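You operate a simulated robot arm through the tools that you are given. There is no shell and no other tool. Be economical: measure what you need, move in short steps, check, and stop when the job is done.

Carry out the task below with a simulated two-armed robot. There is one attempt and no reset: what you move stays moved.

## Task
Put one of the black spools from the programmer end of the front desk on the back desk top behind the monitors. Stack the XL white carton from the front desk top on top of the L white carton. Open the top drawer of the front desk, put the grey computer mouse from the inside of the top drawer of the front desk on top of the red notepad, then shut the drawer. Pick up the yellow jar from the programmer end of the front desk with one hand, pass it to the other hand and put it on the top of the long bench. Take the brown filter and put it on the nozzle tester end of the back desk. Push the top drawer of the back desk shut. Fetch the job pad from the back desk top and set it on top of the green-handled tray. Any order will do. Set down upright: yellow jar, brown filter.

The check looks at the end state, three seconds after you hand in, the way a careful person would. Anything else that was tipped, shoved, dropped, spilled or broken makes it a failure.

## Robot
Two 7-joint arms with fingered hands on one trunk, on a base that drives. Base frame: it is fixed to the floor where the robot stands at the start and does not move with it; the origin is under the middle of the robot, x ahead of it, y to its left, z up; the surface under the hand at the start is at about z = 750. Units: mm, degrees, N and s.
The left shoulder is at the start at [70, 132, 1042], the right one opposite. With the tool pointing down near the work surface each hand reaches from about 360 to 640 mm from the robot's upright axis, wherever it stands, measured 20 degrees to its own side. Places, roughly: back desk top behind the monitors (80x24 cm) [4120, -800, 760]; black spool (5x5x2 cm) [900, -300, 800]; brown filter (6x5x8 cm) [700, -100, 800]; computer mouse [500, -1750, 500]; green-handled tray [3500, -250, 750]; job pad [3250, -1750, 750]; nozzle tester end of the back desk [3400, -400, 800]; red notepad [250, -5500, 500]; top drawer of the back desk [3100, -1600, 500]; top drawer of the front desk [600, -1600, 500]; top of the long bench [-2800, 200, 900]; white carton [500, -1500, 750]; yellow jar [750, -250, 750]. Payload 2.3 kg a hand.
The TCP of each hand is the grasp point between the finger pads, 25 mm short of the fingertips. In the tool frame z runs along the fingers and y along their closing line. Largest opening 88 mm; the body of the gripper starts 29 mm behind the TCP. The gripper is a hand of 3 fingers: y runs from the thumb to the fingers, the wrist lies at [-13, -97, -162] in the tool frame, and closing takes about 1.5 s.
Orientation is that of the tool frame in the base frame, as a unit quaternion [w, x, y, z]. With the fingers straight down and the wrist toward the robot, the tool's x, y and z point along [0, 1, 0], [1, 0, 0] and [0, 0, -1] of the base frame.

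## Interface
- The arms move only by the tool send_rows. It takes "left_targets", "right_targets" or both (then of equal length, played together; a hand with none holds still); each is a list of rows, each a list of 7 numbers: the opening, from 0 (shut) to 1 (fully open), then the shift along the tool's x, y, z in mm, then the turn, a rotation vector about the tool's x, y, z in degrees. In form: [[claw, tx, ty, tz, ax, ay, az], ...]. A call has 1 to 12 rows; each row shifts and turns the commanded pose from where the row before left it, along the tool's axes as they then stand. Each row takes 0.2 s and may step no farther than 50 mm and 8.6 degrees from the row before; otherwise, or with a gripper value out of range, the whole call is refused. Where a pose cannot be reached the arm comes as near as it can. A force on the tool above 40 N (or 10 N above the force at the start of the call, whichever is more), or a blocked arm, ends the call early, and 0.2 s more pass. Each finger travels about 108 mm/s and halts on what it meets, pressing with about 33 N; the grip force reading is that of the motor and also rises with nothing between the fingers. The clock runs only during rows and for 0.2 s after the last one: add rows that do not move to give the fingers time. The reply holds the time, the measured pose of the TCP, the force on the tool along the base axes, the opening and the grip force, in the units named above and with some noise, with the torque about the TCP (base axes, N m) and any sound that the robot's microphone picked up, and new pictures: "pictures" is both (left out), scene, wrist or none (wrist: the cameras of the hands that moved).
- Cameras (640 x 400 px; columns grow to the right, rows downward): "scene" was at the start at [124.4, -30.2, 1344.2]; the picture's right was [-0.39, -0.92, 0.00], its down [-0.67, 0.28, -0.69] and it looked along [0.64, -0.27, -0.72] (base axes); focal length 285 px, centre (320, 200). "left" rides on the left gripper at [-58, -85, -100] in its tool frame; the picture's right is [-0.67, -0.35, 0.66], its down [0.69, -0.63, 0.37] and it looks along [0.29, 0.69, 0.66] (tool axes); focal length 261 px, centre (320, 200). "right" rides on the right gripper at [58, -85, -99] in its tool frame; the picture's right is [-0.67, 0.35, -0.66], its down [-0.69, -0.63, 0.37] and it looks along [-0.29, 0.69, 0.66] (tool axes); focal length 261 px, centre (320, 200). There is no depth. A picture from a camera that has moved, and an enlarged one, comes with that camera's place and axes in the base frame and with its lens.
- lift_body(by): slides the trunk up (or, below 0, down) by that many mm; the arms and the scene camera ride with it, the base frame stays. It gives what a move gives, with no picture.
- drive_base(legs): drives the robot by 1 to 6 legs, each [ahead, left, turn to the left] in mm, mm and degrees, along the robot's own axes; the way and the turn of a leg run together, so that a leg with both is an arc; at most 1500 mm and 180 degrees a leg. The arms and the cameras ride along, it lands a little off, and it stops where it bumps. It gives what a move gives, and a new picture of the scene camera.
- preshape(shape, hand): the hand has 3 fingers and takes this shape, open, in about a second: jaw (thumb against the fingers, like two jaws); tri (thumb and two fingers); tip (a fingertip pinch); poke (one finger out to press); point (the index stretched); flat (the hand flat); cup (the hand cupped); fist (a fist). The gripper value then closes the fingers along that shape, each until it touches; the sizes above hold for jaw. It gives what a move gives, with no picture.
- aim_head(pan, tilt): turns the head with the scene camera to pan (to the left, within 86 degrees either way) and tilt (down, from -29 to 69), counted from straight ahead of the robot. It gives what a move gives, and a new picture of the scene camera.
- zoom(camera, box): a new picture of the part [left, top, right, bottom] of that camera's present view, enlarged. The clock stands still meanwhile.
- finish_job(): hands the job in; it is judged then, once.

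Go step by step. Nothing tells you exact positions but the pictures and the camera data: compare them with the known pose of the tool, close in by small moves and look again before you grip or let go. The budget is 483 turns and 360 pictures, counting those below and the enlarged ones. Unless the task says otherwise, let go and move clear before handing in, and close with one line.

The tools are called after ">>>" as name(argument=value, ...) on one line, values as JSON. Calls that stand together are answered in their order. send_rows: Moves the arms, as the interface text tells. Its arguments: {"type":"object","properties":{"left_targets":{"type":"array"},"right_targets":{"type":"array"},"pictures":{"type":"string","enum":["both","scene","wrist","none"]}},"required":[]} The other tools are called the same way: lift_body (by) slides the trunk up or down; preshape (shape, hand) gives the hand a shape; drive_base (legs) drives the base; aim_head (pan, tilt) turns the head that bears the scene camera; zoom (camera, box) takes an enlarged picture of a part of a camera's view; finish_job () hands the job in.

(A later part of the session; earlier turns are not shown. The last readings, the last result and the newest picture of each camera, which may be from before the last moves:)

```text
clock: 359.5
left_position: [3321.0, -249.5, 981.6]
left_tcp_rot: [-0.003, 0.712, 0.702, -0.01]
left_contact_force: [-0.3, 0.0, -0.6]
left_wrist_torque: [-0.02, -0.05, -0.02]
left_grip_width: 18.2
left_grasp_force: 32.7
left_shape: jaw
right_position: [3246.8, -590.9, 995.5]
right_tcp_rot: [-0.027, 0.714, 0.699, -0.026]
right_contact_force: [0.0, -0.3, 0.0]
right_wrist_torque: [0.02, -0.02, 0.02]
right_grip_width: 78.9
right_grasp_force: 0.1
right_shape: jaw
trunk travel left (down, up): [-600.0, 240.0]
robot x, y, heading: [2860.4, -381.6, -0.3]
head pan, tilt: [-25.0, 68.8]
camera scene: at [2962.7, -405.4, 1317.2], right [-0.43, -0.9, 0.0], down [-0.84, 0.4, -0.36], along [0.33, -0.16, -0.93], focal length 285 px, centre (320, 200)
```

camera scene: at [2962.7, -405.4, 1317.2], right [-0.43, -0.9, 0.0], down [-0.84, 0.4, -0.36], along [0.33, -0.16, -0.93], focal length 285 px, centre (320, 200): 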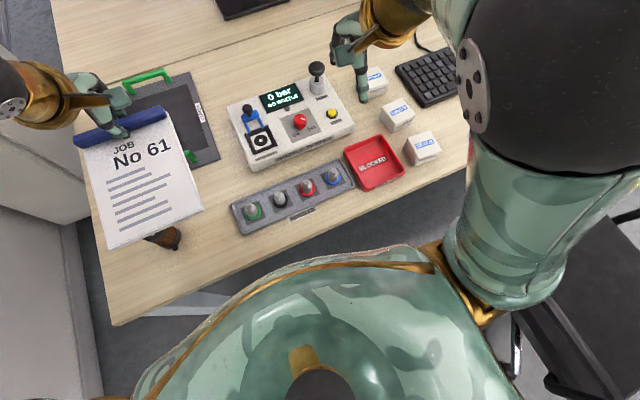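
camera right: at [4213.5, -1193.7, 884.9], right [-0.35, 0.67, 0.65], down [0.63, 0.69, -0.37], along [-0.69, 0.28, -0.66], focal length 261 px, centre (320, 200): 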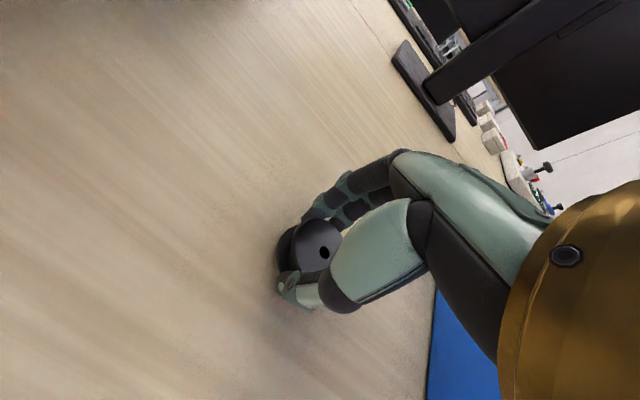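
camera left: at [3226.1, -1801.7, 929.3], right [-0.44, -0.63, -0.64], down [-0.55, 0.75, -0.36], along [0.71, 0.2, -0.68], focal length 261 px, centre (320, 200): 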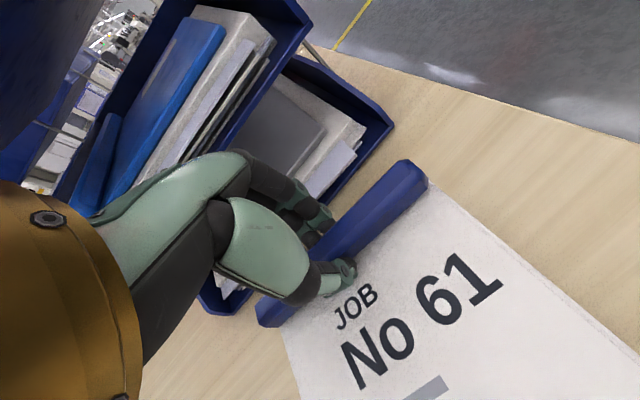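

>>> drive_base(legs=[[35, 0, 0]])

>>> lift_body(by=-80)

>>> send_rows(left_targets=[[0, 0, 35, 0, 0, 0, 0], [0, 0, 35, 0, 0, 0, 0], [0, 0, 35, 5, 0, 0, 0], [0, 0, 30, 5, 0, 0, 0], [0, 0, 20, 5, 0, 0, 0], [0, 0, 20, 5, 0, 0, 0], [0, 0, 0, 0, 0, 0, 0]], pictures="none")

>>> aim_head(pan=15, tilt=45)

```text
clock: 360.4
left_position: [3350.6, -250.4, 983.5]
left_tcp_rot: [-0.003, 0.712, 0.702, -0.009]
left_contact_force: [-0.3, -0.5, -1.2]
left_wrist_torque: [0.01, -0.13, -0.01]
left_grip_width: 18.1
left_grasp_force: 33.3
left_shape: jaw
right_position: [3277.3, -589.8, 996.8]
right_tcp_rot: [-0.026, 0.714, 0.699, -0.024]
right_contact_force: [-1.3, -0.4, 0.0]
right_wrist_torque: [0.01, 0.03, 0.03]
right_grip_width: 79.0
right_grasp_force: 0.1
right_shape: jaw
trunk travel left (down, up): [-600.0, 240.0]
robot x, y, heading: [2892.3, -380.3, -0.2]
head pan, tilt: [-25.0, 68.8]
camera scene: at [2992.8, -405.7, 1317.5], right [-0.43, -0.9, 0.0], down [-0.84, 0.4, -0.36], along [0.33, -0.15, -0.93], focal length 285 px, centre (320, 200)
```

scene: 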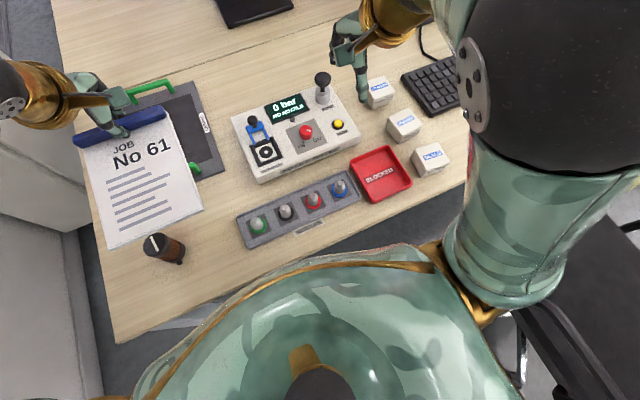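

```text
clock: 361.6
left_position: [3355.3, -249.4, 901.3]
left_tcp_rot: [-0.004, 0.712, 0.702, -0.01]
left_contact_force: [0.2, -0.6, -0.7]
left_wrist_torque: [-0.04, -0.11, -0.01]
left_grip_width: 18.2
left_grasp_force: 33.3
left_shape: jaw
right_position: [3280.6, -590.5, 915.5]
right_tcp_rot: [-0.027, 0.714, 0.7, -0.025]
right_contact_force: [-0.5, 0.8, 0.0]
right_wrist_torque: [-0.02, 0.02, -0.01]
right_grip_width: 79.1
right_grasp_force: 0.0
right_shape: jaw
trunk travel left (down, up): [-520.0, 320.0]
robot x, y, heading: [2898.3, -386.7, -0.3]
head pan, tilt: [-25.0, 68.8]
```

```text
clock: 363.1
left_position: [3488.9, -251.6, 888.0]
left_tcp_rot: [-0.005, 0.713, 0.701, -0.01]
left_contact_force: [-0.4, 0.2, -1.3]
left_wrist_torque: [0.01, -0.08, -0.01]
left_grip_width: 18.1
left_grasp_force: 32.9
left_shape: jaw
left hand out of reach, approached as far as the arm can: row 5, 6
right_position: [3282.4, -590.7, 915.2]
right_tcp_rot: [-0.028, 0.714, 0.699, -0.025]
right_contact_force: [0.3, -0.4, 0.0]
right_wrist_torque: [0.01, 0.02, 0.0]
right_grip_width: 79.0
right_grasp_force: 0.1
right_shape: jaw
trunk travel left (down, up): [-520.0, 320.0]
robot x, y, heading: [2895.7, -384.7, -0.5]
head pan, tilt: [-25.0, 68.8]
```

```text
clock: 364.2
left_position: [3490.3, -251.4, 889.1]
left_tcp_rot: [-0.005, 0.713, 0.701, -0.01]
left_contact_force: [0.7, 0.7, -2.2]
left_wrist_torque: [-0.02, -0.11, -0.01]
left_grip_width: 18.0
left_grasp_force: 33.1
left_shape: jaw
right_position: [3282.0, -589.9, 915.4]
right_tcp_rot: [-0.028, 0.714, 0.699, -0.026]
right_contact_force: [-0.6, -0.3, -0.5]
right_wrist_torque: [0.0, 0.03, 0.01]
right_grip_width: 79.3
right_grasp_force: 0.0
right_shape: jaw
trunk travel left (down, up): [-520.0, 320.0]
robot x, y, heading: [2895.2, -382.8, -0.3]
head pan, tilt: [15.0, 45.0]
camera scene: at [3025.3, -361.3, 1265.9], right [0.25, -0.97, 0.0], down [-0.68, -0.18, -0.71], along [0.68, 0.18, -0.71], focal length 285 px, centre (320, 200)
```

scene: 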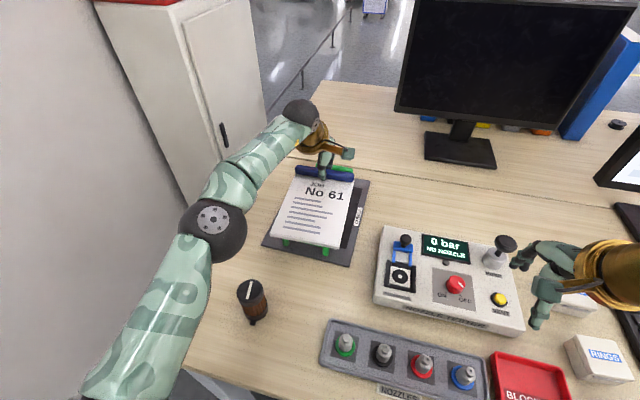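

The hand is about 60 mm short. I'll creep forward in small steps, watching for a bump.

>>> drive_base(legs=[[20, 0, 0]])

>>> drive_base(legs=[[15, 0, 0]])

```text
clock: 365.0
left_position: [3508.7, -251.8, 888.5]
left_tcp_rot: [-0.002, 0.713, 0.701, -0.009]
left_contact_force: [-0.2, 0.3, -1.3]
left_wrist_torque: [0.02, -0.11, -0.01]
left_grip_width: 17.9
left_grasp_force: 33.7
left_shape: jaw
right_position: [3299.8, -591.8, 916.7]
right_tcp_rot: [-0.027, 0.714, 0.699, -0.025]
right_contact_force: [-0.1, 0.6, -0.3]
right_wrist_torque: [-0.01, -0.03, 0.02]
right_grip_width: 79.0
right_grasp_force: 0.1
right_shape: jaw
trunk travel left (down, up): [-520.0, 320.0]
robot x, y, heading: [2914.7, -383.7, -0.6]
head pan, tilt: [15.0, 45.0]
camera scene: at [3042.9, -361.3, 1266.2], right [0.25, -0.97, 0.0], down [-0.68, -0.18, -0.71], along [0.68, 0.18, -0.71], focal length 285 px, centre (320, 200)
```

scene: 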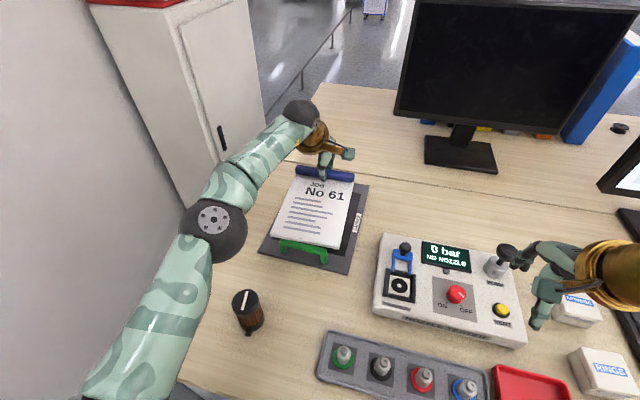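

```text
clock: 365.8
left_position: [3523.4, -251.4, 889.5]
left_tcp_rot: [-0.003, 0.712, 0.702, -0.01]
left_contact_force: [0.0, -0.5, -0.6]
left_wrist_torque: [-0.02, -0.12, 0.01]
left_grip_width: 18.2
left_grasp_force: 32.5
left_shape: jaw
right_position: [3314.9, -591.4, 916.8]
right_tcp_rot: [-0.027, 0.715, 0.699, -0.025]
right_contact_force: [-0.2, -0.5, -0.1]
right_wrist_torque: [0.02, -0.03, -0.04]
right_grip_width: 79.1
right_grasp_force: 0.1
right_shape: jaw
trunk travel left (down, up): [-520.0, 320.0]
robot x, y, heading: [2931.6, -384.0, -0.2]
head pan, tilt: [15.0, 45.0]
camera scene: at [3058.4, -361.4, 1266.2], right [0.25, -0.97, 0.0], down [-0.68, -0.18, -0.71], along [0.68, 0.18, -0.71], focal length 285 px, centre (320, 200)
```

scene: 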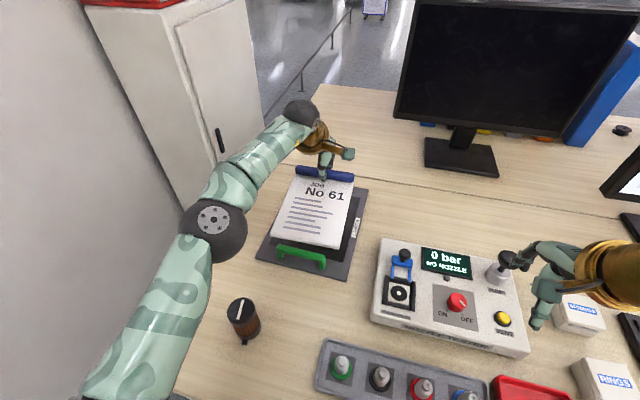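

>>> drive_base(legs=[[20, 0, 0]])

>>> zoom(camera="scene", box=[220, 90, 420, 290])

```text
clock: 366.6
left_position: [3543.2, -252.7, 889.4]
left_tcp_rot: [-0.003, 0.713, 0.701, -0.01]
left_contact_force: [0.4, -0.2, -1.0]
left_wrist_torque: [0.0, -0.07, 0.01]
left_grip_width: 18.1
left_grasp_force: 32.8
left_shape: jaw
right_position: [3335.2, -591.8, 916.6]
right_tcp_rot: [-0.027, 0.714, 0.699, -0.025]
right_contact_force: [0.4, -0.3, 0.3]
right_wrist_torque: [0.0, -0.01, -0.02]
right_grip_width: 79.0
right_grasp_force: 0.0
right_shape: jaw
trunk travel left (down, up): [-520.0, 320.0]
robot x, y, heading: [2951.3, -382.1, -0.6]
head pan, tilt: [15.0, 45.0]
camera scene: at [3077.7, -361.6, 1266.2], right [0.25, -0.97, 0.0], down [-0.68, -0.18, -0.71], along [0.68, 0.18, -0.71], focal length 285 px, centre (320, 200)
```

scene: 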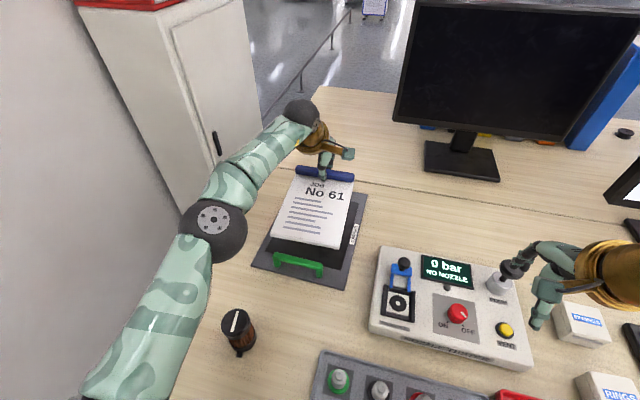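

```text
2.00 times, centred on (320, 190) of scene
camera zoom: at [3077.7, -361.6, 1266.2], right [0.25, -0.97, 0.0], down [-0.68, -0.18, -0.71], along [0.68, 0.18, -0.71], focal length 570 px, centre (320, 220)
```

zoom: 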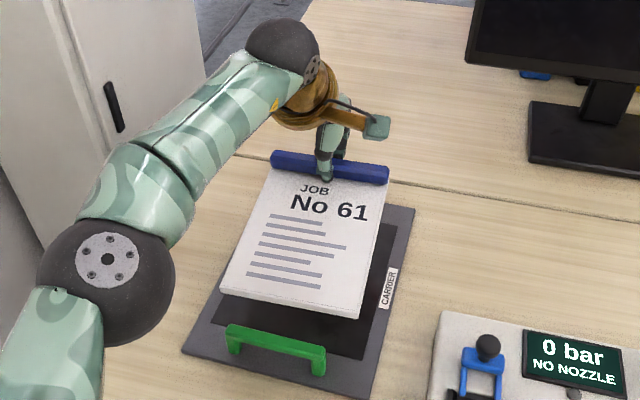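

>>> drive_base(legs=[[15, 0, 0]])

>>> send_rows(left_targets=[[0, 0, 0, 15, 0, 0, 0], [0, 0, 3, 15, 0, 0, 0], [0, 0, 5, 10, 0, 0, 0], [0, 0, 0, 0, 0, 0, 0]], pictures="scene")

>>> zoom(camera="scene", box=[220, 90, 420, 290])

```text
clock: 367.3
left_position: [3557.4, -251.3, 889.1]
left_tcp_rot: [-0.004, 0.713, 0.701, -0.01]
left_contact_force: [1.1, 0.1, -0.6]
left_wrist_torque: [0.0, -0.06, -0.02]
left_grip_width: 18.3
left_grasp_force: 32.9
left_shape: jaw
right_position: [3349.8, -590.7, 916.0]
right_tcp_rot: [-0.027, 0.714, 0.7, -0.025]
right_contact_force: [0.5, -0.8, -0.2]
right_wrist_torque: [0.03, 0.01, -0.01]
right_grip_width: 78.9
right_grasp_force: 0.1
right_shape: jaw
trunk travel left (down, up): [-520.0, 320.0]
robot x, y, heading: [2961.8, -383.4, -0.4]
head pan, tilt: [15.0, 45.0]
camera scene: at [3093.0, -361.8, 1266.2], right [0.25, -0.97, 0.0], down [-0.68, -0.18, -0.71], along [0.68, 0.18, -0.71], focal length 285 px, centre (320, 200)
```

scene: 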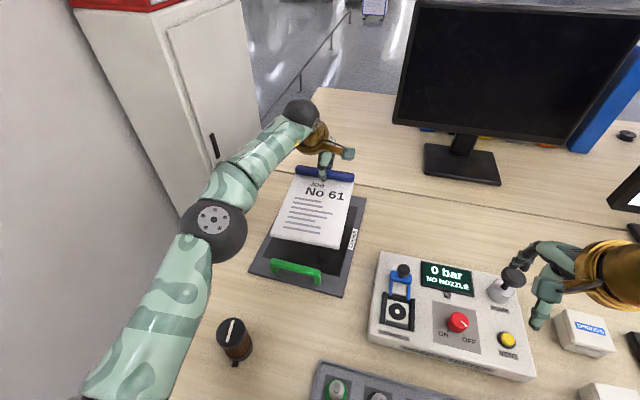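

```text
clock: 368.3
left_position: [3565.5, -252.1, 847.7]
left_tcp_rot: [-0.004, 0.712, 0.702, -0.011]
left_contact_force: [-0.5, 0.0, -1.6]
left_wrist_torque: [0.0, -0.09, 0.01]
left_grip_width: 18.0
left_grasp_force: 32.5
left_shape: jaw
right_position: [3350.7, -591.6, 915.4]
right_tcp_rot: [-0.028, 0.714, 0.699, -0.026]
right_contact_force: [0.0, -0.5, -0.4]
right_wrist_torque: [0.0, 0.0, -0.03]
right_grip_width: 79.1
right_grasp_force: 0.0
right_shape: jaw
trunk travel left (down, up): [-520.0, 320.0]
robot x, y, heading: [2963.0, -379.4, -0.7]
head pan, tilt: [15.0, 45.0]
camera scene: at [3094.4, -361.5, 1266.0], right [0.25, -0.97, 0.0], down [-0.68, -0.18, -0.71], along [0.68, 0.18, -0.71], focal length 285 px, centre (320, 200)
```

scene: 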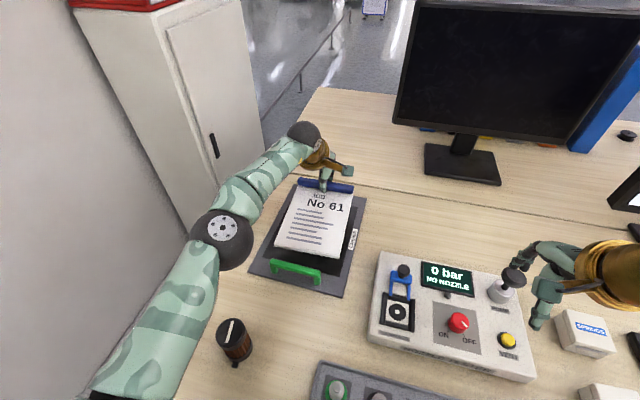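

```text
2.00 times, centred on (320, 190) of scene
camera zoom: at [3094.4, -361.5, 1266.0], right [0.25, -0.97, 0.0], down [-0.68, -0.18, -0.71], along [0.68, 0.18, -0.71], focal length 570 px, centre (320, 220)
```

zoom: 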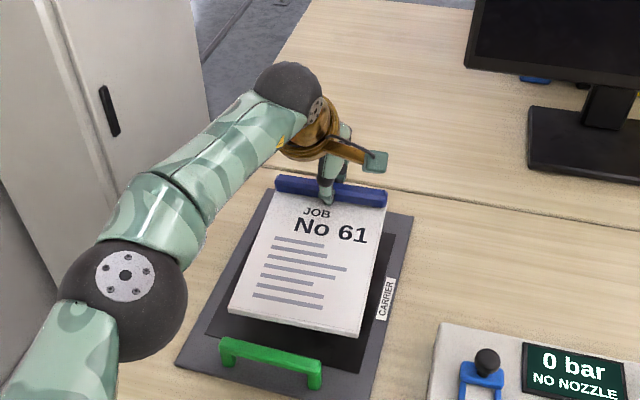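

The pad is over the tray, clear of both handles. Lowering slowly.

>>> send_rows(left_targets=[[0, 0, 0, 10, 0, 0, 0], [0, 0, 0, 10, 0, 0, 0], [0, 0, 0, 8, 0, 0, 0], [0, 0, 0, 0, 0, 0, 0]], pictures="none")

>>> send_rows(left_targets=[[0, 0, 0, 4, 0, 0, 0], [0, 0, 0, 4, 0, 0, 0], [0, 0, 0, 0, 0, 0, 0]], pictures="scene")

```text
clock: 369.3
left_position: [3564.2, -252.7, 819.2]
left_tcp_rot: [-0.005, 0.713, 0.701, -0.01]
left_contact_force: [-0.2, 0.7, -1.4]
left_wrist_torque: [-0.01, -0.09, -0.01]
left_grip_width: 18.1
left_grasp_force: 32.9
left_shape: jaw
right_position: [3350.6, -591.5, 915.4]
right_tcp_rot: [-0.026, 0.714, 0.699, -0.026]
right_contact_force: [-0.5, -0.3, 0.0]
right_wrist_torque: [0.02, 0.02, -0.02]
right_grip_width: 79.5
right_grasp_force: 0.0
right_shape: jaw
trunk travel left (down, up): [-520.0, 320.0]
robot x, y, heading: [2963.5, -381.8, -0.5]
head pan, tilt: [15.0, 45.0]
```

```text
clock: 370.1
left_position: [3564.6, -252.8, 811.3]
left_tcp_rot: [-0.005, 0.712, 0.702, -0.011]
left_contact_force: [0.2, 0.0, -0.9]
left_wrist_torque: [0.02, -0.1, 0.01]
left_grip_width: 18.0
left_grasp_force: 32.9
left_shape: jaw
right_position: [3351.5, -591.3, 915.8]
right_tcp_rot: [-0.027, 0.713, 0.7, -0.025]
right_contact_force: [0.0, -0.4, 0.3]
right_wrist_torque: [-0.02, 0.05, 0.03]
right_grip_width: 79.1
right_grasp_force: 0.2
right_shape: jaw
trunk travel left (down, up): [-520.0, 320.0]
robot x, y, heading: [2970.6, -384.5, -0.4]
head pan, tilt: [15.0, 45.0]
camera scene: at [3094.7, -361.7, 1266.0], right [0.25, -0.97, 0.0], down [-0.68, -0.18, -0.71], along [0.68, 0.18, -0.71], focal length 285 px, centre (320, 200)
```

scene: 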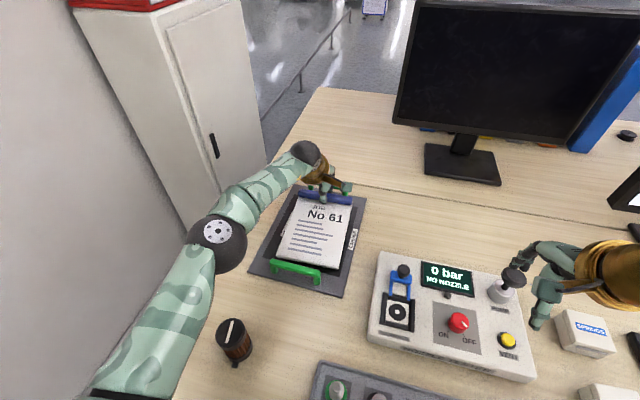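

>>> send_rows(left_targets=[[0, 0, 0, 3, 0, 0, 0], [0, 0, 0, 3, 0, 0, 0], [0, 0, 0, 0, 0, 0, 0]], pictures="none")

>>> send_rows(left_targets=[[0, 0, 0, 3, 0, 0, 0], [0, 0, 0, 2, 0, 0, 0], [0, 0, 0, 0, 0, 0, 0]], pictures="none")

>>> zoom(camera="scene", box=[240, 130, 400, 310])

```text
clock: 370.9
left_position: [3565.4, -253.6, 805.9]
left_tcp_rot: [-0.004, 0.713, 0.701, -0.01]
left_contact_force: [-0.4, -0.1, -1.0]
left_wrist_torque: [-0.02, -0.07, 0.0]
left_grip_width: 18.0
left_grasp_force: 32.8
left_shape: jaw
right_position: [3351.5, -591.3, 915.0]
right_tcp_rot: [-0.028, 0.714, 0.699, -0.025]
right_contact_force: [1.0, 0.3, 0.7]
right_wrist_torque: [0.02, 0.02, -0.01]
right_grip_width: 79.2
right_grasp_force: 0.0
right_shape: jaw
trunk travel left (down, up): [-520.0, 320.0]
robot x, y, heading: [2965.3, -381.1, -0.5]
head pan, tilt: [15.0, 45.0]
```

```text
clock: 371.7
left_position: [3564.6, -253.8, 800.2]
left_tcp_rot: [-0.005, 0.713, 0.701, -0.011]
left_contact_force: [-0.4, 0.4, -0.5]
left_wrist_torque: [-0.01, -0.11, -0.02]
left_grip_width: 18.0
left_grasp_force: 32.9
left_shape: jaw
right_position: [3351.5, -592.0, 915.2]
right_tcp_rot: [-0.027, 0.714, 0.699, -0.025]
right_contact_force: [0.6, 0.1, -0.7]
right_wrist_torque: [-0.02, -0.02, -0.02]
right_grip_width: 79.0
right_grasp_force: 0.0
right_shape: jaw
trunk travel left (down, up): [-520.0, 320.0]
robot x, y, heading: [2964.4, -385.1, -0.3]
head pan, tilt: [15.0, 45.0]
```

```text
2.22 times, centred on (320, 220) of scene
camera zoom: at [3094.7, -361.7, 1266.0], right [0.25, -0.97, 0.0], down [-0.68, -0.18, -0.71], along [0.68, 0.18, -0.71], focal length 633 px, centre (320, 156)
```

zoom: 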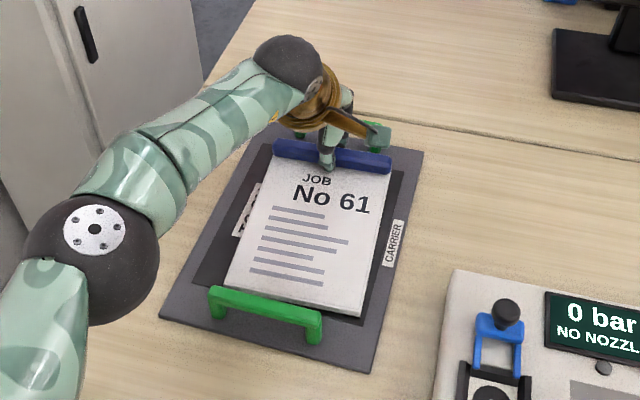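

>>> send_rows(left_targets=[[0, 0, 0, 2, 0, 0, 0], [0, 0, 0, 2, 0, 0, 0], [0, 0, 0, 0, 0, 0, 0]], pictures="none")

>>> send_rows(left_targets=[[0, 0, 0, 2, 0, 0, 0], [0, 0, 0, 0, 0, 0, 0]], pictures="none")

>>> send_rows(left_targets=[[0, 0, 0, 2, 0, 0, 0], [0, 0, 0, 0, 0, 0, 0]], pictures="wrist")

```text
clock: 372.5
left_position: [3564.8, -253.8, 797.6]
left_tcp_rot: [-0.005, 0.714, 0.7, -0.011]
left_contact_force: [0.4, -0.2, -1.0]
left_wrist_torque: [0.02, -0.09, -0.01]
left_grip_width: 18.0
left_grasp_force: 33.6
left_shape: jaw
right_position: [3351.6, -592.7, 914.7]
right_tcp_rot: [-0.028, 0.714, 0.699, -0.025]
right_contact_force: [-0.4, -0.4, 0.1]
right_wrist_torque: [-0.01, -0.03, -0.01]
right_grip_width: 79.2
right_grasp_force: 0.1
right_shape: jaw
trunk travel left (down, up): [-520.0, 320.0]
robot x, y, heading: [2965.4, -381.2, -0.4]
head pan, tilt: [15.0, 45.0]
```

```text
clock: 373.1
left_position: [3564.5, -253.3, 796.1]
left_tcp_rot: [-0.004, 0.713, 0.701, -0.01]
left_contact_force: [-1.4, 0.5, -0.7]
left_wrist_torque: [-0.04, -0.03, 0.02]
left_grip_width: 17.8
left_grasp_force: 33.3
left_shape: jaw
right_position: [3351.1, -592.4, 914.6]
right_tcp_rot: [-0.028, 0.714, 0.699, -0.026]
right_contact_force: [-0.3, -0.5, -0.2]
right_wrist_torque: [-0.01, 0.04, -0.03]
right_grip_width: 79.4
right_grasp_force: 0.0
right_shape: jaw
trunk travel left (down, up): [-520.0, 320.0]
robot x, y, heading: [2966.8, -381.1, -0.4]
head pan, tilt: [15.0, 45.0]
```

```text
clock: 373.7
left_position: [3564.7, -253.4, 793.5]
left_tcp_rot: [-0.005, 0.713, 0.702, -0.01]
left_contact_force: [0.4, 0.7, -0.4]
left_wrist_torque: [-0.01, -0.03, -0.03]
left_grip_width: 17.8
left_grasp_force: 33.2
left_shape: jaw
right_position: [3350.6, -591.5, 916.0]
right_tcp_rot: [-0.028, 0.714, 0.699, -0.025]
right_contact_force: [-0.8, 0.4, 0.1]
right_wrist_torque: [-0.03, -0.04, 0.02]
right_grip_width: 79.1
right_grasp_force: 0.1
right_shape: jaw
trunk travel left (down, up): [-520.0, 320.0]
robot x, y, heading: [2968.4, -382.3, -0.1]
head pan, tilt: [15.0, 45.0]
camera left: at [3481.6, -308.6, 893.6], right [-0.37, -0.67, -0.64], down [-0.63, 0.69, -0.36], along [0.69, 0.27, -0.68], focal length 261 px, centre (320, 200)
```

left: 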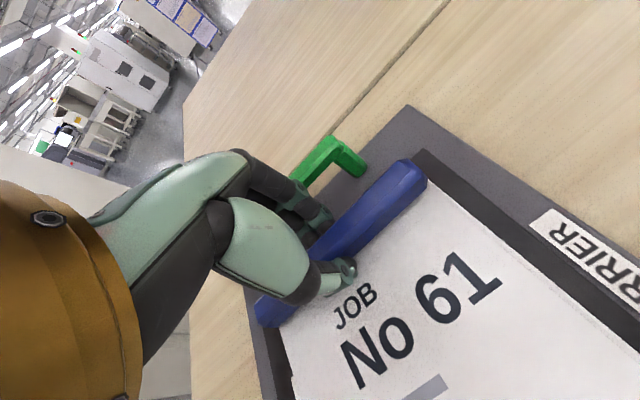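

>>> send_rows(left_targets=[[0, 0, 0, 2, 0, 0, 0], [0, 0, 0, 2, 0, 0, 0], [0, 0, 0, 0, 0, 0, 0]], pictures="none")

>>> send_rows(left_targets=[[0, 0, 0, 2, 0, 0, 0], [0, 0, 0, 0, 0, 0, 0]], pictures="none")

```text
clock: 374.5
left_position: [3564.0, -254.2, 790.4]
left_tcp_rot: [-0.004, 0.713, 0.702, -0.01]
left_contact_force: [1.4, -0.2, 1.7]
left_wrist_torque: [-0.02, 0.1, -0.03]
left_grip_width: 18.0
left_grasp_force: 32.9
left_shape: jaw
right_position: [3350.0, -591.4, 916.1]
right_tcp_rot: [-0.027, 0.714, 0.699, -0.026]
right_contact_force: [0.4, -0.1, -0.1]
right_wrist_torque: [-0.05, -0.02, 0.0]
right_grip_width: 79.4
right_grasp_force: 0.0
right_shape: jaw
trunk travel left (down, up): [-520.0, 320.0]
robot x, y, heading: [2964.5, -380.2, -0.6]
head pan, tilt: [15.0, 45.0]
```

```text
clock: 375.1
left_position: [3563.3, -253.0, 789.4]
left_tcp_rot: [-0.003, 0.713, 0.701, -0.008]
left_contact_force: [4.3, 1.1, 12.0]
left_wrist_torque: [-0.04, 0.07, -0.03]
left_grip_width: 17.9
left_grasp_force: 33.7
left_shape: jaw
right_position: [3349.4, -590.8, 916.9]
right_tcp_rot: [-0.026, 0.714, 0.699, -0.024]
right_contact_force: [-0.2, -1.2, -0.9]
right_wrist_torque: [0.0, -0.03, 0.0]
right_grip_width: 79.3
right_grasp_force: 0.0
right_shape: jaw
trunk travel left (down, up): [-520.0, 320.0]
robot x, y, heading: [2965.8, -382.4, -0.2]
head pan, tilt: [15.0, 45.0]
```

The pad is resting fully on the tray. Opening slightly and lifting straight up.

>>> send_rows(left_targets=[[0.1, 0, 0, -1, 0, 0, 0], [0.25, 0, 0, 0, 0, 0, 0], [0.4, 0, 0, 0, 0, 0, 0], [0.4, 0, 0, 0, 0, 0, 0], [0.4, 0, 0, -5, 0, 0, 0], [0.4, 0, 0, -12, 0, 0, 0], [0.4, 0, -3, -25, 0, 0, 0], [0.4, 0, -15, -30, 0, 0, 0], [0.4, 0, -30, -30, 0, 0, 0]], pictures="both")

```text
clock: 377.1
left_position: [3518.3, -249.7, 890.6]
left_tcp_rot: [-0.003, 0.712, 0.702, -0.01]
left_contact_force: [-0.4, 0.1, -0.5]
left_wrist_torque: [0.0, -0.02, -0.01]
left_grip_width: 35.0
left_grasp_force: 0.0
left_shape: jaw
right_position: [3350.1, -591.3, 916.9]
right_tcp_rot: [-0.026, 0.714, 0.699, -0.026]
right_contact_force: [0.0, 0.3, 0.2]
right_wrist_torque: [0.01, -0.01, 0.0]
right_grip_width: 79.2
right_grasp_force: 0.2
right_shape: jaw
trunk travel left (down, up): [-520.0, 320.0]
robot x, y, heading: [2965.3, -384.1, -0.2]
head pan, tilt: [15.0, 45.0]
camera scene: at [3092.8, -361.4, 1266.2], right [0.25, -0.97, 0.0], down [-0.68, -0.18, -0.71], along [0.68, 0.18, -0.71], focal length 285 px, centre (320, 200)
camera left: at [3434.4, -305.3, 991.2], right [-0.37, -0.67, -0.64], down [-0.63, 0.69, -0.36], along [0.69, 0.27, -0.68], focal length 261 px, centre (320, 200)
```

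scene: 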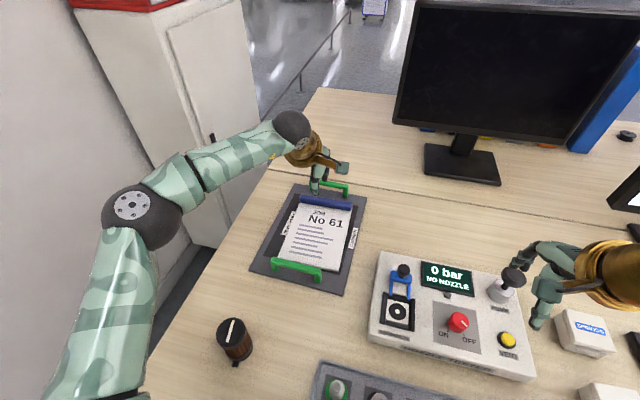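
left: 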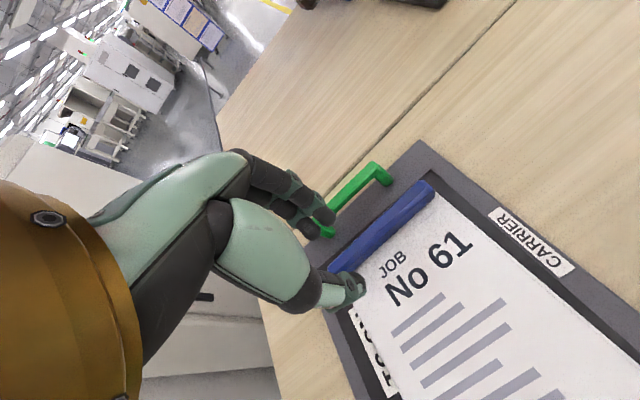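

The job pad lies flat on the tray. Raising the trunk, backing out, and driving round to the right part of the front desk.

>>> lift_body(by=80)

>>> drive_base(legs=[[-535, 0, 0], [-500, 0, 0], [0, 0, -90], [1350, 0, 0], [700, 0, 0], [0, 0, -90]])

>>> drive_base(legs=[[1200, 0, 0], [1150, 0, 0], [0, 0, -180]])

>>> aim_head(pan=35, tilt=35)

```text
clock: 378.3
left_position: [3518.8, -251.0, 969.5]
left_tcp_rot: [-0.004, 0.713, 0.701, -0.01]
left_contact_force: [-0.3, -0.5, -0.5]
left_wrist_torque: [-0.01, 0.01, 0.03]
left_grip_width: 35.1
left_grasp_force: 0.0
left_shape: jaw
right_position: [3350.6, -591.0, 995.7]
right_tcp_rot: [-0.028, 0.714, 0.699, -0.026]
right_contact_force: [0.2, 0.4, 0.6]
right_wrist_torque: [-0.01, -0.01, -0.01]
right_grip_width: 79.2
right_grasp_force: 0.1
right_shape: jaw
trunk travel left (down, up): [-600.0, 240.0]
robot x, y, heading: [2966.6, -381.6, -0.5]
head pan, tilt: [15.0, 45.0]
```

```text
clock: 401.3
left_position: [1351.6, -2549.6, 970.1]
left_tcp_rot: [0.01, -0.703, 0.711, -0.004]
left_contact_force: [0.0, -0.8, -0.1]
left_wrist_torque: [0.02, 0.02, -0.03]
left_grip_width: 35.0
left_grasp_force: 0.0
left_shape: jaw
right_position: [1519.0, -2208.2, 996.1]
right_tcp_rot: [0.026, -0.701, 0.712, -0.026]
right_contact_force: [-0.2, -0.3, -0.9]
right_wrist_torque: [0.01, 0.0, 0.0]
right_grip_width: 79.2
right_grasp_force: 0.0
right_shape: jaw
trunk travel left (down, up): [-600.0, 240.0]
robot x, y, heading: [1909.9, -2415.9, 180.1]
head pan, tilt: [15.0, 45.0]
camera scene: at [1776.7, -2434.4, 1346.0], right [-0.26, 0.97, 0.0], down [0.68, 0.18, -0.71], along [-0.68, -0.18, -0.71], focal length 285 px, centre (320, 200)
```

scene: 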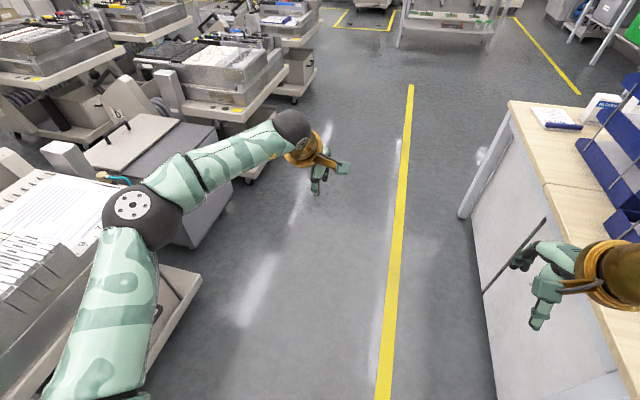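

```text
clock: 420.1
left_position: [107.0, -2257.6, 970.4]
left_tcp_rot: [-0.003, 0.703, 0.711, -0.01]
left_contact_force: [0.0, -0.2, 0.8]
left_wrist_torque: [0.01, -0.03, 0.0]
left_grip_width: 35.0
left_grasp_force: 0.1
left_shape: jaw
right_position: [-49.6, -2603.1, 995.5]
right_tcp_rot: [-0.028, 0.703, 0.71, -0.026]
right_contact_force: [0.8, -0.3, 0.2]
right_wrist_torque: [-0.02, 0.0, -0.01]
right_grip_width: 79.3
right_grasp_force: 0.1
right_shape: jaw
trunk travel left (down, up): [-600.0, 240.0]
robot x, y, heading: [-443.3, -2406.1, 1.5]
head pan, tilt: [15.0, 45.0]
camera scene: at [-313.8, -2382.1, 1346.0], right [0.28, -0.96, 0.0], down [-0.68, -0.2, -0.71], along [0.68, 0.2, -0.71], focal length 285 px, centre (320, 200)
```

scene: 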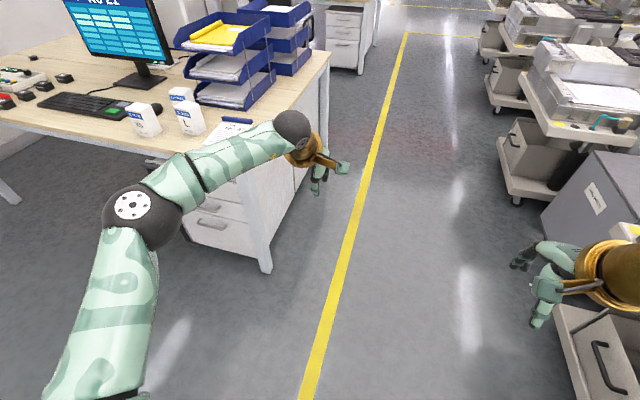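

```text
clock: 421.0
left_position: [107.8, -2258.3, 969.0]
left_tcp_rot: [-0.003, 0.702, 0.712, -0.009]
left_contact_force: [0.4, 0.6, 0.0]
left_wrist_torque: [0.0, -0.02, -0.01]
left_grip_width: 35.1
left_grasp_force: 0.1
left_shape: jaw
right_position: [-50.1, -2602.9, 995.8]
right_tcp_rot: [-0.026, 0.703, 0.71, -0.026]
right_contact_force: [-0.4, -0.2, -0.5]
right_wrist_torque: [0.01, 0.04, 0.03]
right_grip_width: 79.3
right_grasp_force: 0.0
right_shape: jaw
trunk travel left (down, up): [-600.0, 240.0]
robot x, y, heading: [-440.3, -2408.2, 1.5]
head pan, tilt: [35.0, 35.0]
camera scene: at [-320.9, -2352.9, 1360.8], right [0.59, -0.81, 0.0], down [-0.46, -0.34, -0.82], along [0.66, 0.49, -0.57], focal length 285 px, centre (320, 200)
```

scene: 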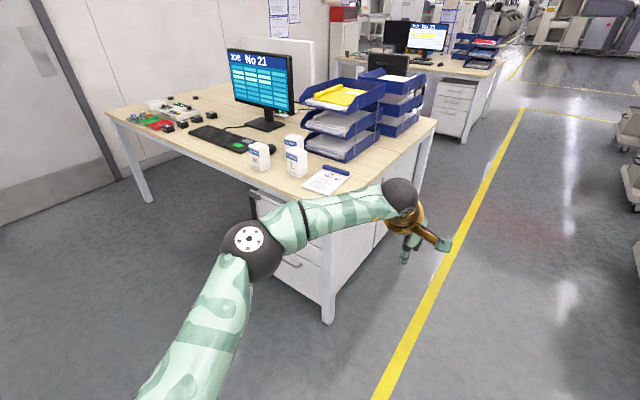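

>>> zoom(camera="scene", box=[220, 110, 360, 210])

```text
4.00 times, centred on (290, 160) of scene
camera zoom: at [-320.9, -2352.9, 1360.8], right [0.59, -0.81, 0.0], down [-0.46, -0.34, -0.82], along [0.66, 0.49, -0.57], focal length 1139 px, centre (440, 360)
```

zoom: 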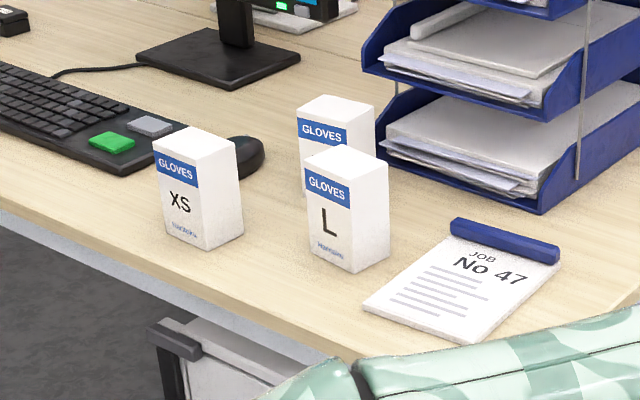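

XS, L and one hidden carton (likely XL) stand together. Moving to the front of that part of the desk to see them.

>>> drive_base(legs=[[250, 780, -1.5]])

>>> aim_head(pan=0, tilt=40)

>>> zoom(camera="scene", box=[220, 60, 460, 260])

```text
clock: 425.3
left_position: [352.0, -1493.4, 969.7]
left_tcp_rot: [-0.004, 0.712, 0.702, -0.01]
left_contact_force: [0.0, 0.1, 0.7]
left_wrist_torque: [-0.01, -0.01, -0.02]
left_grip_width: 34.9
left_grasp_force: 0.1
left_shape: jaw
right_position: [183.9, -1834.8, 995.5]
right_tcp_rot: [-0.027, 0.714, 0.7, -0.025]
right_contact_force: [0.3, 0.6, -0.7]
right_wrist_torque: [-0.04, -0.01, 0.02]
right_grip_width: 79.1
right_grasp_force: 0.1
right_shape: jaw
trunk travel left (down, up): [-600.0, 240.0]
robot x, y, heading: [-202.8, -1624.3, -0.2]
head pan, tilt: [35.0, 35.0]
camera scene: at [-79.3, -1576.2, 1360.9], right [0.57, -0.82, 0.0], down [-0.47, -0.33, -0.82], along [0.67, 0.47, -0.57], focal length 285 px, centre (320, 200)
```

scene: 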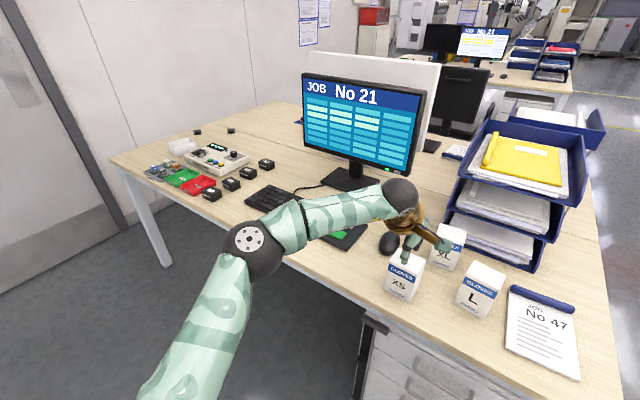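

```text
clock: 426.4
left_position: [351.3, -1493.4, 969.8]
left_tcp_rot: [-0.004, 0.712, 0.702, -0.01]
left_contact_force: [-0.5, -0.9, 0.6]
left_wrist_torque: [0.01, 0.01, 0.03]
left_grip_width: 35.2
left_grasp_force: 0.0
left_shape: jaw
right_position: [184.6, -1835.2, 996.9]
right_tcp_rot: [-0.027, 0.713, 0.7, -0.025]
right_contact_force: [0.0, -0.6, -0.2]
right_wrist_torque: [-0.01, 0.01, 0.01]
right_grip_width: 79.2
right_grasp_force: 0.1
right_shape: jaw
trunk travel left (down, up): [-600.0, 240.0]
robot x, y, heading: [-201.6, -1624.8, -0.1]
head pan, tilt: [0.0, 40.0]
camera scene: at [-66.5, -1626.4, 1353.3], right [0.0, -1.0, 0.0], down [-0.64, 0.0, -0.77], along [0.77, 0.0, -0.64], focal length 285 px, centre (320, 200)
```

scene: 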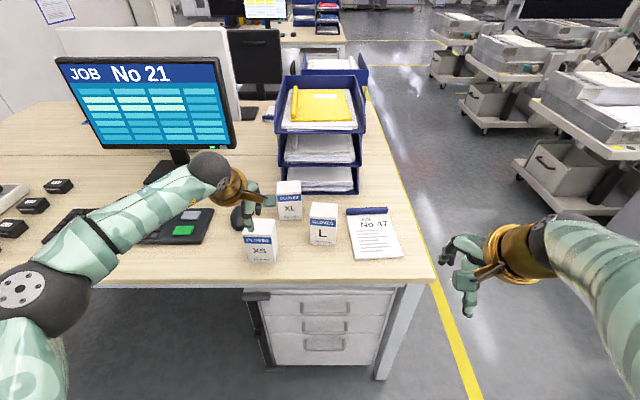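

```text
2.00 times, centred on (340, 160) of scene
camera zoom: at [-66.5, -1626.4, 1353.3], right [0.0, -1.0, 0.0], down [-0.64, 0.0, -0.77], along [0.77, 0.0, -0.64], focal length 570 px, centre (280, 280)
```

zoom: 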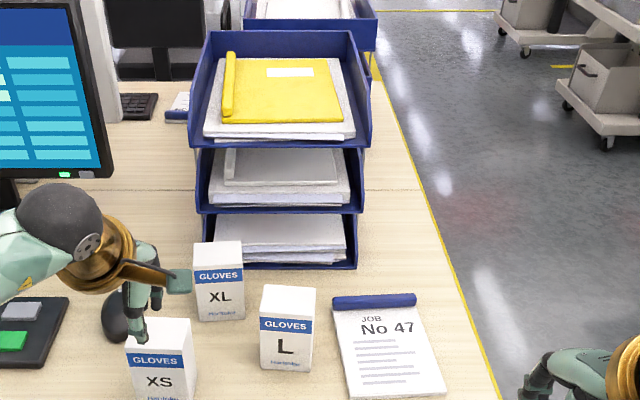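

XL is at about (587, -1537), L at (485, -1637), both about 113 mm tall. I'll drive in so the left hand can take XL.

>>> drive_base(legs=[[225, -70, 0]])

>>> send_rows(left_targets=[[1, 30, 5, 0, 0, 0, 0], [1, 0, 0, 0, 0, 0, 0], [1, 0, 0, 0, 0, 0, 0], [1, 0, 0, 0, 0, 0, 0]], pictures="both")

```text
clock: 428.1
left_position: [577.5, -1564.7, 970.5]
left_tcp_rot: [-0.003, 0.713, 0.701, -0.01]
left_contact_force: [-0.2, 1.5, -0.5]
left_wrist_torque: [-0.03, -0.01, 0.03]
left_grip_width: 35.4
left_grasp_force: 0.1
left_shape: jaw
right_position: [408.2, -1906.4, 996.6]
right_tcp_rot: [-0.027, 0.714, 0.699, -0.025]
right_contact_force: [-0.1, -0.5, 0.6]
right_wrist_torque: [0.02, 0.0, -0.01]
right_grip_width: 79.1
right_grasp_force: 0.0
right_shape: jaw
trunk travel left (down, up): [-600.0, 240.0]
robot x, y, heading: [23.6, -1697.8, 0.1]
head pan, tilt: [0.0, 40.0]
camera scene: at [157.3, -1697.2, 1353.4], right [-0.01, -1.0, 0.0], down [-0.64, 0.0, -0.77], along [0.77, 0.0, -0.64], focal length 285 px, centre (320, 200)
```

scene: 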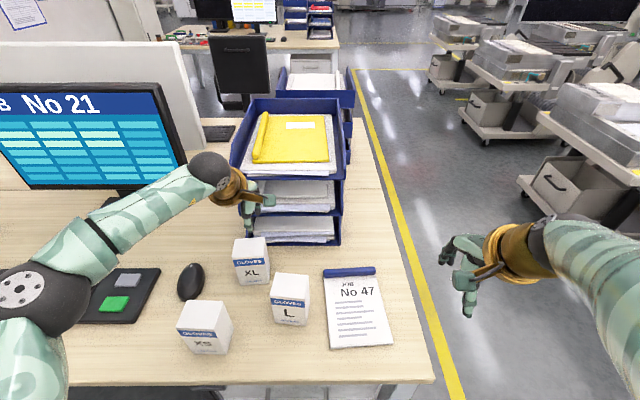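

```text
clock: 429.1
left_position: [582.6, -1535.2, 968.5]
left_tcp_rot: [-0.004, 0.713, 0.701, -0.01]
left_contact_force: [1.3, -0.5, 0.5]
left_wrist_torque: [0.01, -0.01, -0.04]
left_grip_width: 87.3
left_grasp_force: 0.1
left_shape: jaw
right_position: [408.2, -1907.2, 994.9]
right_tcp_rot: [-0.026, 0.714, 0.699, -0.024]
right_contact_force: [-0.2, -0.3, -0.2]
right_wrist_torque: [-0.04, -0.04, 0.0]
right_grip_width: 79.1
right_grasp_force: 0.1
right_shape: jaw
trunk travel left (down, up): [-600.0, 240.0]
robot x, y, heading: [25.1, -1699.5, -0.2]
head pan, tilt: [0.0, 40.0]
camera scene: at [158.3, -1697.2, 1353.3], right [-0.01, -1.0, 0.0], down [-0.64, 0.0, -0.77], along [0.77, 0.0, -0.64], focal length 285 px, centre (320, 200)
camera left: at [499.0, -1590.4, 1069.9], right [-0.37, -0.67, -0.64], down [-0.63, 0.69, -0.36], along [0.69, 0.27, -0.68], focal length 261 px, centre (320, 200)
```

scene: 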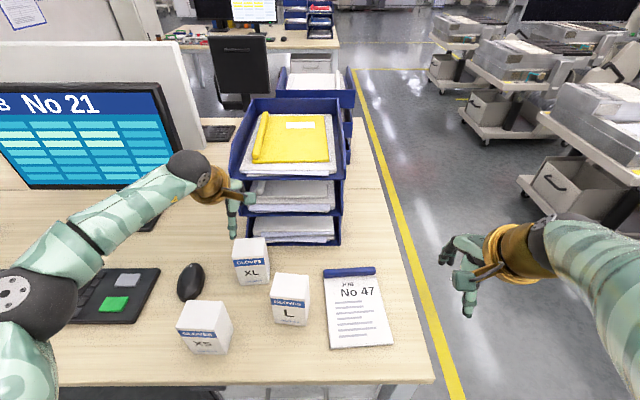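
left: 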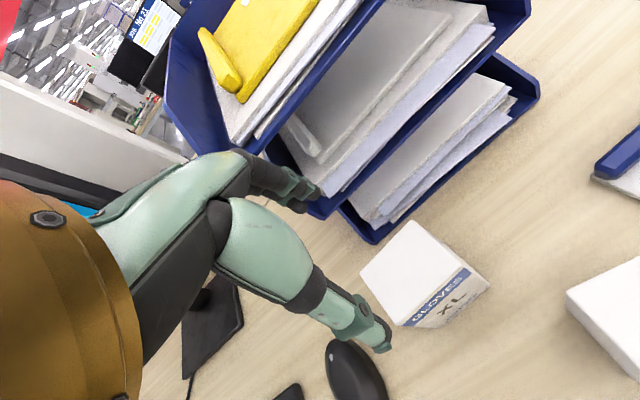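

>>> send_rows(left_targets=[[1, -9, -1, 30, 0, 0, 0], [1, 0, 0, 35, 0, 0, 0], [1, 0, 0, 20, 0, 0, 0], [1, 0, 0, 0, 0, 0, 0]], pictures="wrist")

```text
clock: 430.1
left_position: [580.5, -1545.5, 884.0]
left_tcp_rot: [-0.003, 0.713, 0.701, -0.011]
left_contact_force: [-0.2, -0.1, 0.1]
left_wrist_torque: [0.01, -0.02, 0.03]
left_grip_width: 87.9
left_grasp_force: 0.1
left_shape: jaw
right_position: [408.6, -1906.3, 996.5]
right_tcp_rot: [-0.027, 0.714, 0.699, -0.025]
right_contact_force: [0.1, -0.1, 0.0]
right_wrist_torque: [0.01, -0.02, -0.03]
right_grip_width: 79.0
right_grasp_force: 0.0
right_shape: jaw
trunk travel left (down, up): [-600.0, 240.0]
robot x, y, heading: [20.7, -1698.9, -0.2]
head pan, tilt: [0.0, 40.0]
camera left: at [496.3, -1600.7, 984.6], right [-0.37, -0.67, -0.64], down [-0.62, 0.69, -0.36], along [0.69, 0.27, -0.68], focal length 261 px, centre (320, 200)
```

left: 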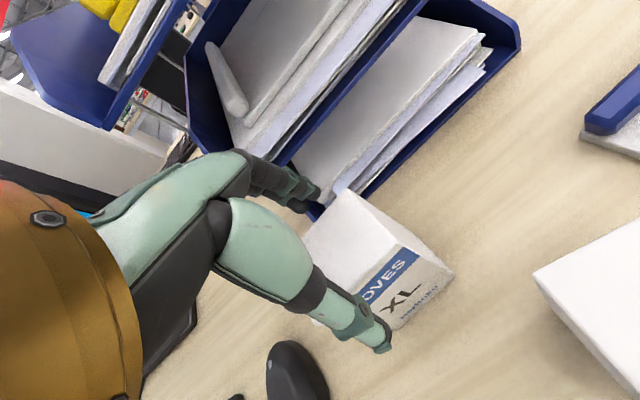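

>>> send_rows(left_targets=[[1, 0, 4, 5, 0, 0, 0], [1, 0, 0, 20, 0, 0, 0], [1, 0, 0, 13, 0, 0, 0], [1, 0, 0, 0, 0, 0, 0]], pictures="wrist")

```text
clock: 431.1
left_position: [583.4, -1544.7, 846.3]
left_tcp_rot: [-0.003, 0.713, 0.701, -0.01]
left_contact_force: [1.1, 0.7, 1.6]
left_wrist_torque: [0.03, -0.04, 0.02]
left_grip_width: 87.8
left_grasp_force: 0.0
left_shape: jaw
right_position: [407.7, -1906.3, 995.8]
right_tcp_rot: [-0.027, 0.714, 0.699, -0.025]
right_contact_force: [-0.9, 1.3, 0.1]
right_wrist_torque: [-0.03, 0.01, 0.03]
right_grip_width: 79.0
right_grasp_force: 0.0
right_shape: jaw
trunk travel left (down, up): [-600.0, 240.0]
robot x, y, heading: [22.7, -1697.3, -0.2]
head pan, tilt: [0.0, 40.0]
camera left: at [499.0, -1601.1, 946.9], right [-0.37, -0.67, -0.64], down [-0.62, 0.69, -0.36], along [0.69, 0.27, -0.68], focal length 261 px, centre (320, 200)
```

left: 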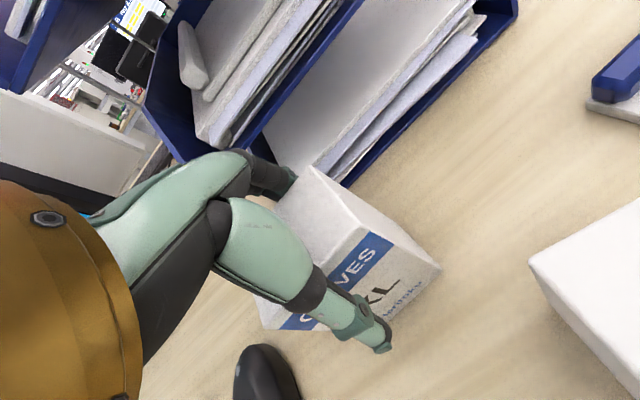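

>>> send_rows(left_targets=[[0, 0, 0, 0, 0, 0, 0], [0, 0, 0, 0, 0, 0, 0], [0, 0, 0, 0, 0, 0, 0], [0, 0, 0, 0, 0, 0, 0], [0, 0, 0, 0, 0, 0, 0], [0, 0, 0, 0, 0, 0, 0], [0, 0, 0, 0, 0, 0, 0]], pictures="wrist")

```text
clock: 432.7
left_position: [581.7, -1546.0, 846.2]
left_tcp_rot: [-0.003, 0.713, 0.701, -0.01]
left_contact_force: [-0.3, -0.8, 3.7]
left_wrist_torque: [-0.02, 0.19, 0.06]
left_grip_width: 54.6
left_grasp_force: 32.8
left_shape: jaw
right_position: [407.2, -1907.8, 995.4]
right_tcp_rot: [-0.027, 0.715, 0.698, -0.025]
right_contact_force: [-0.2, -0.4, 1.1]
right_wrist_torque: [-0.01, 0.03, 0.02]
right_grip_width: 78.9
right_grasp_force: 0.0
right_shape: jaw
trunk travel left (down, up): [-600.0, 240.0]
robot x, y, heading: [20.1, -1700.2, -0.5]
head pan, tilt: [0.0, 40.0]
camera left: at [498.4, -1601.3, 947.4], right [-0.37, -0.67, -0.64], down [-0.62, 0.69, -0.36], along [0.69, 0.27, -0.68], focal length 261 px, centre (320, 200)
```

left: 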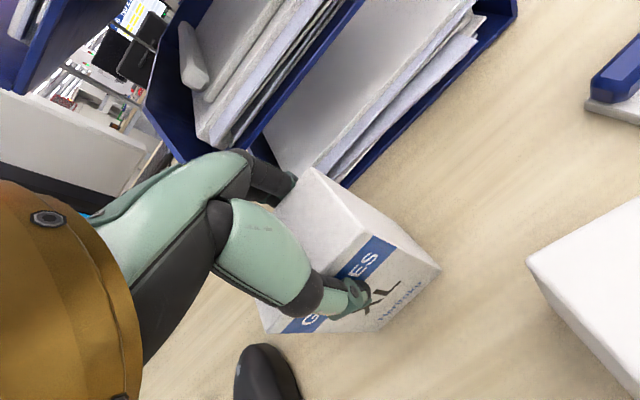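

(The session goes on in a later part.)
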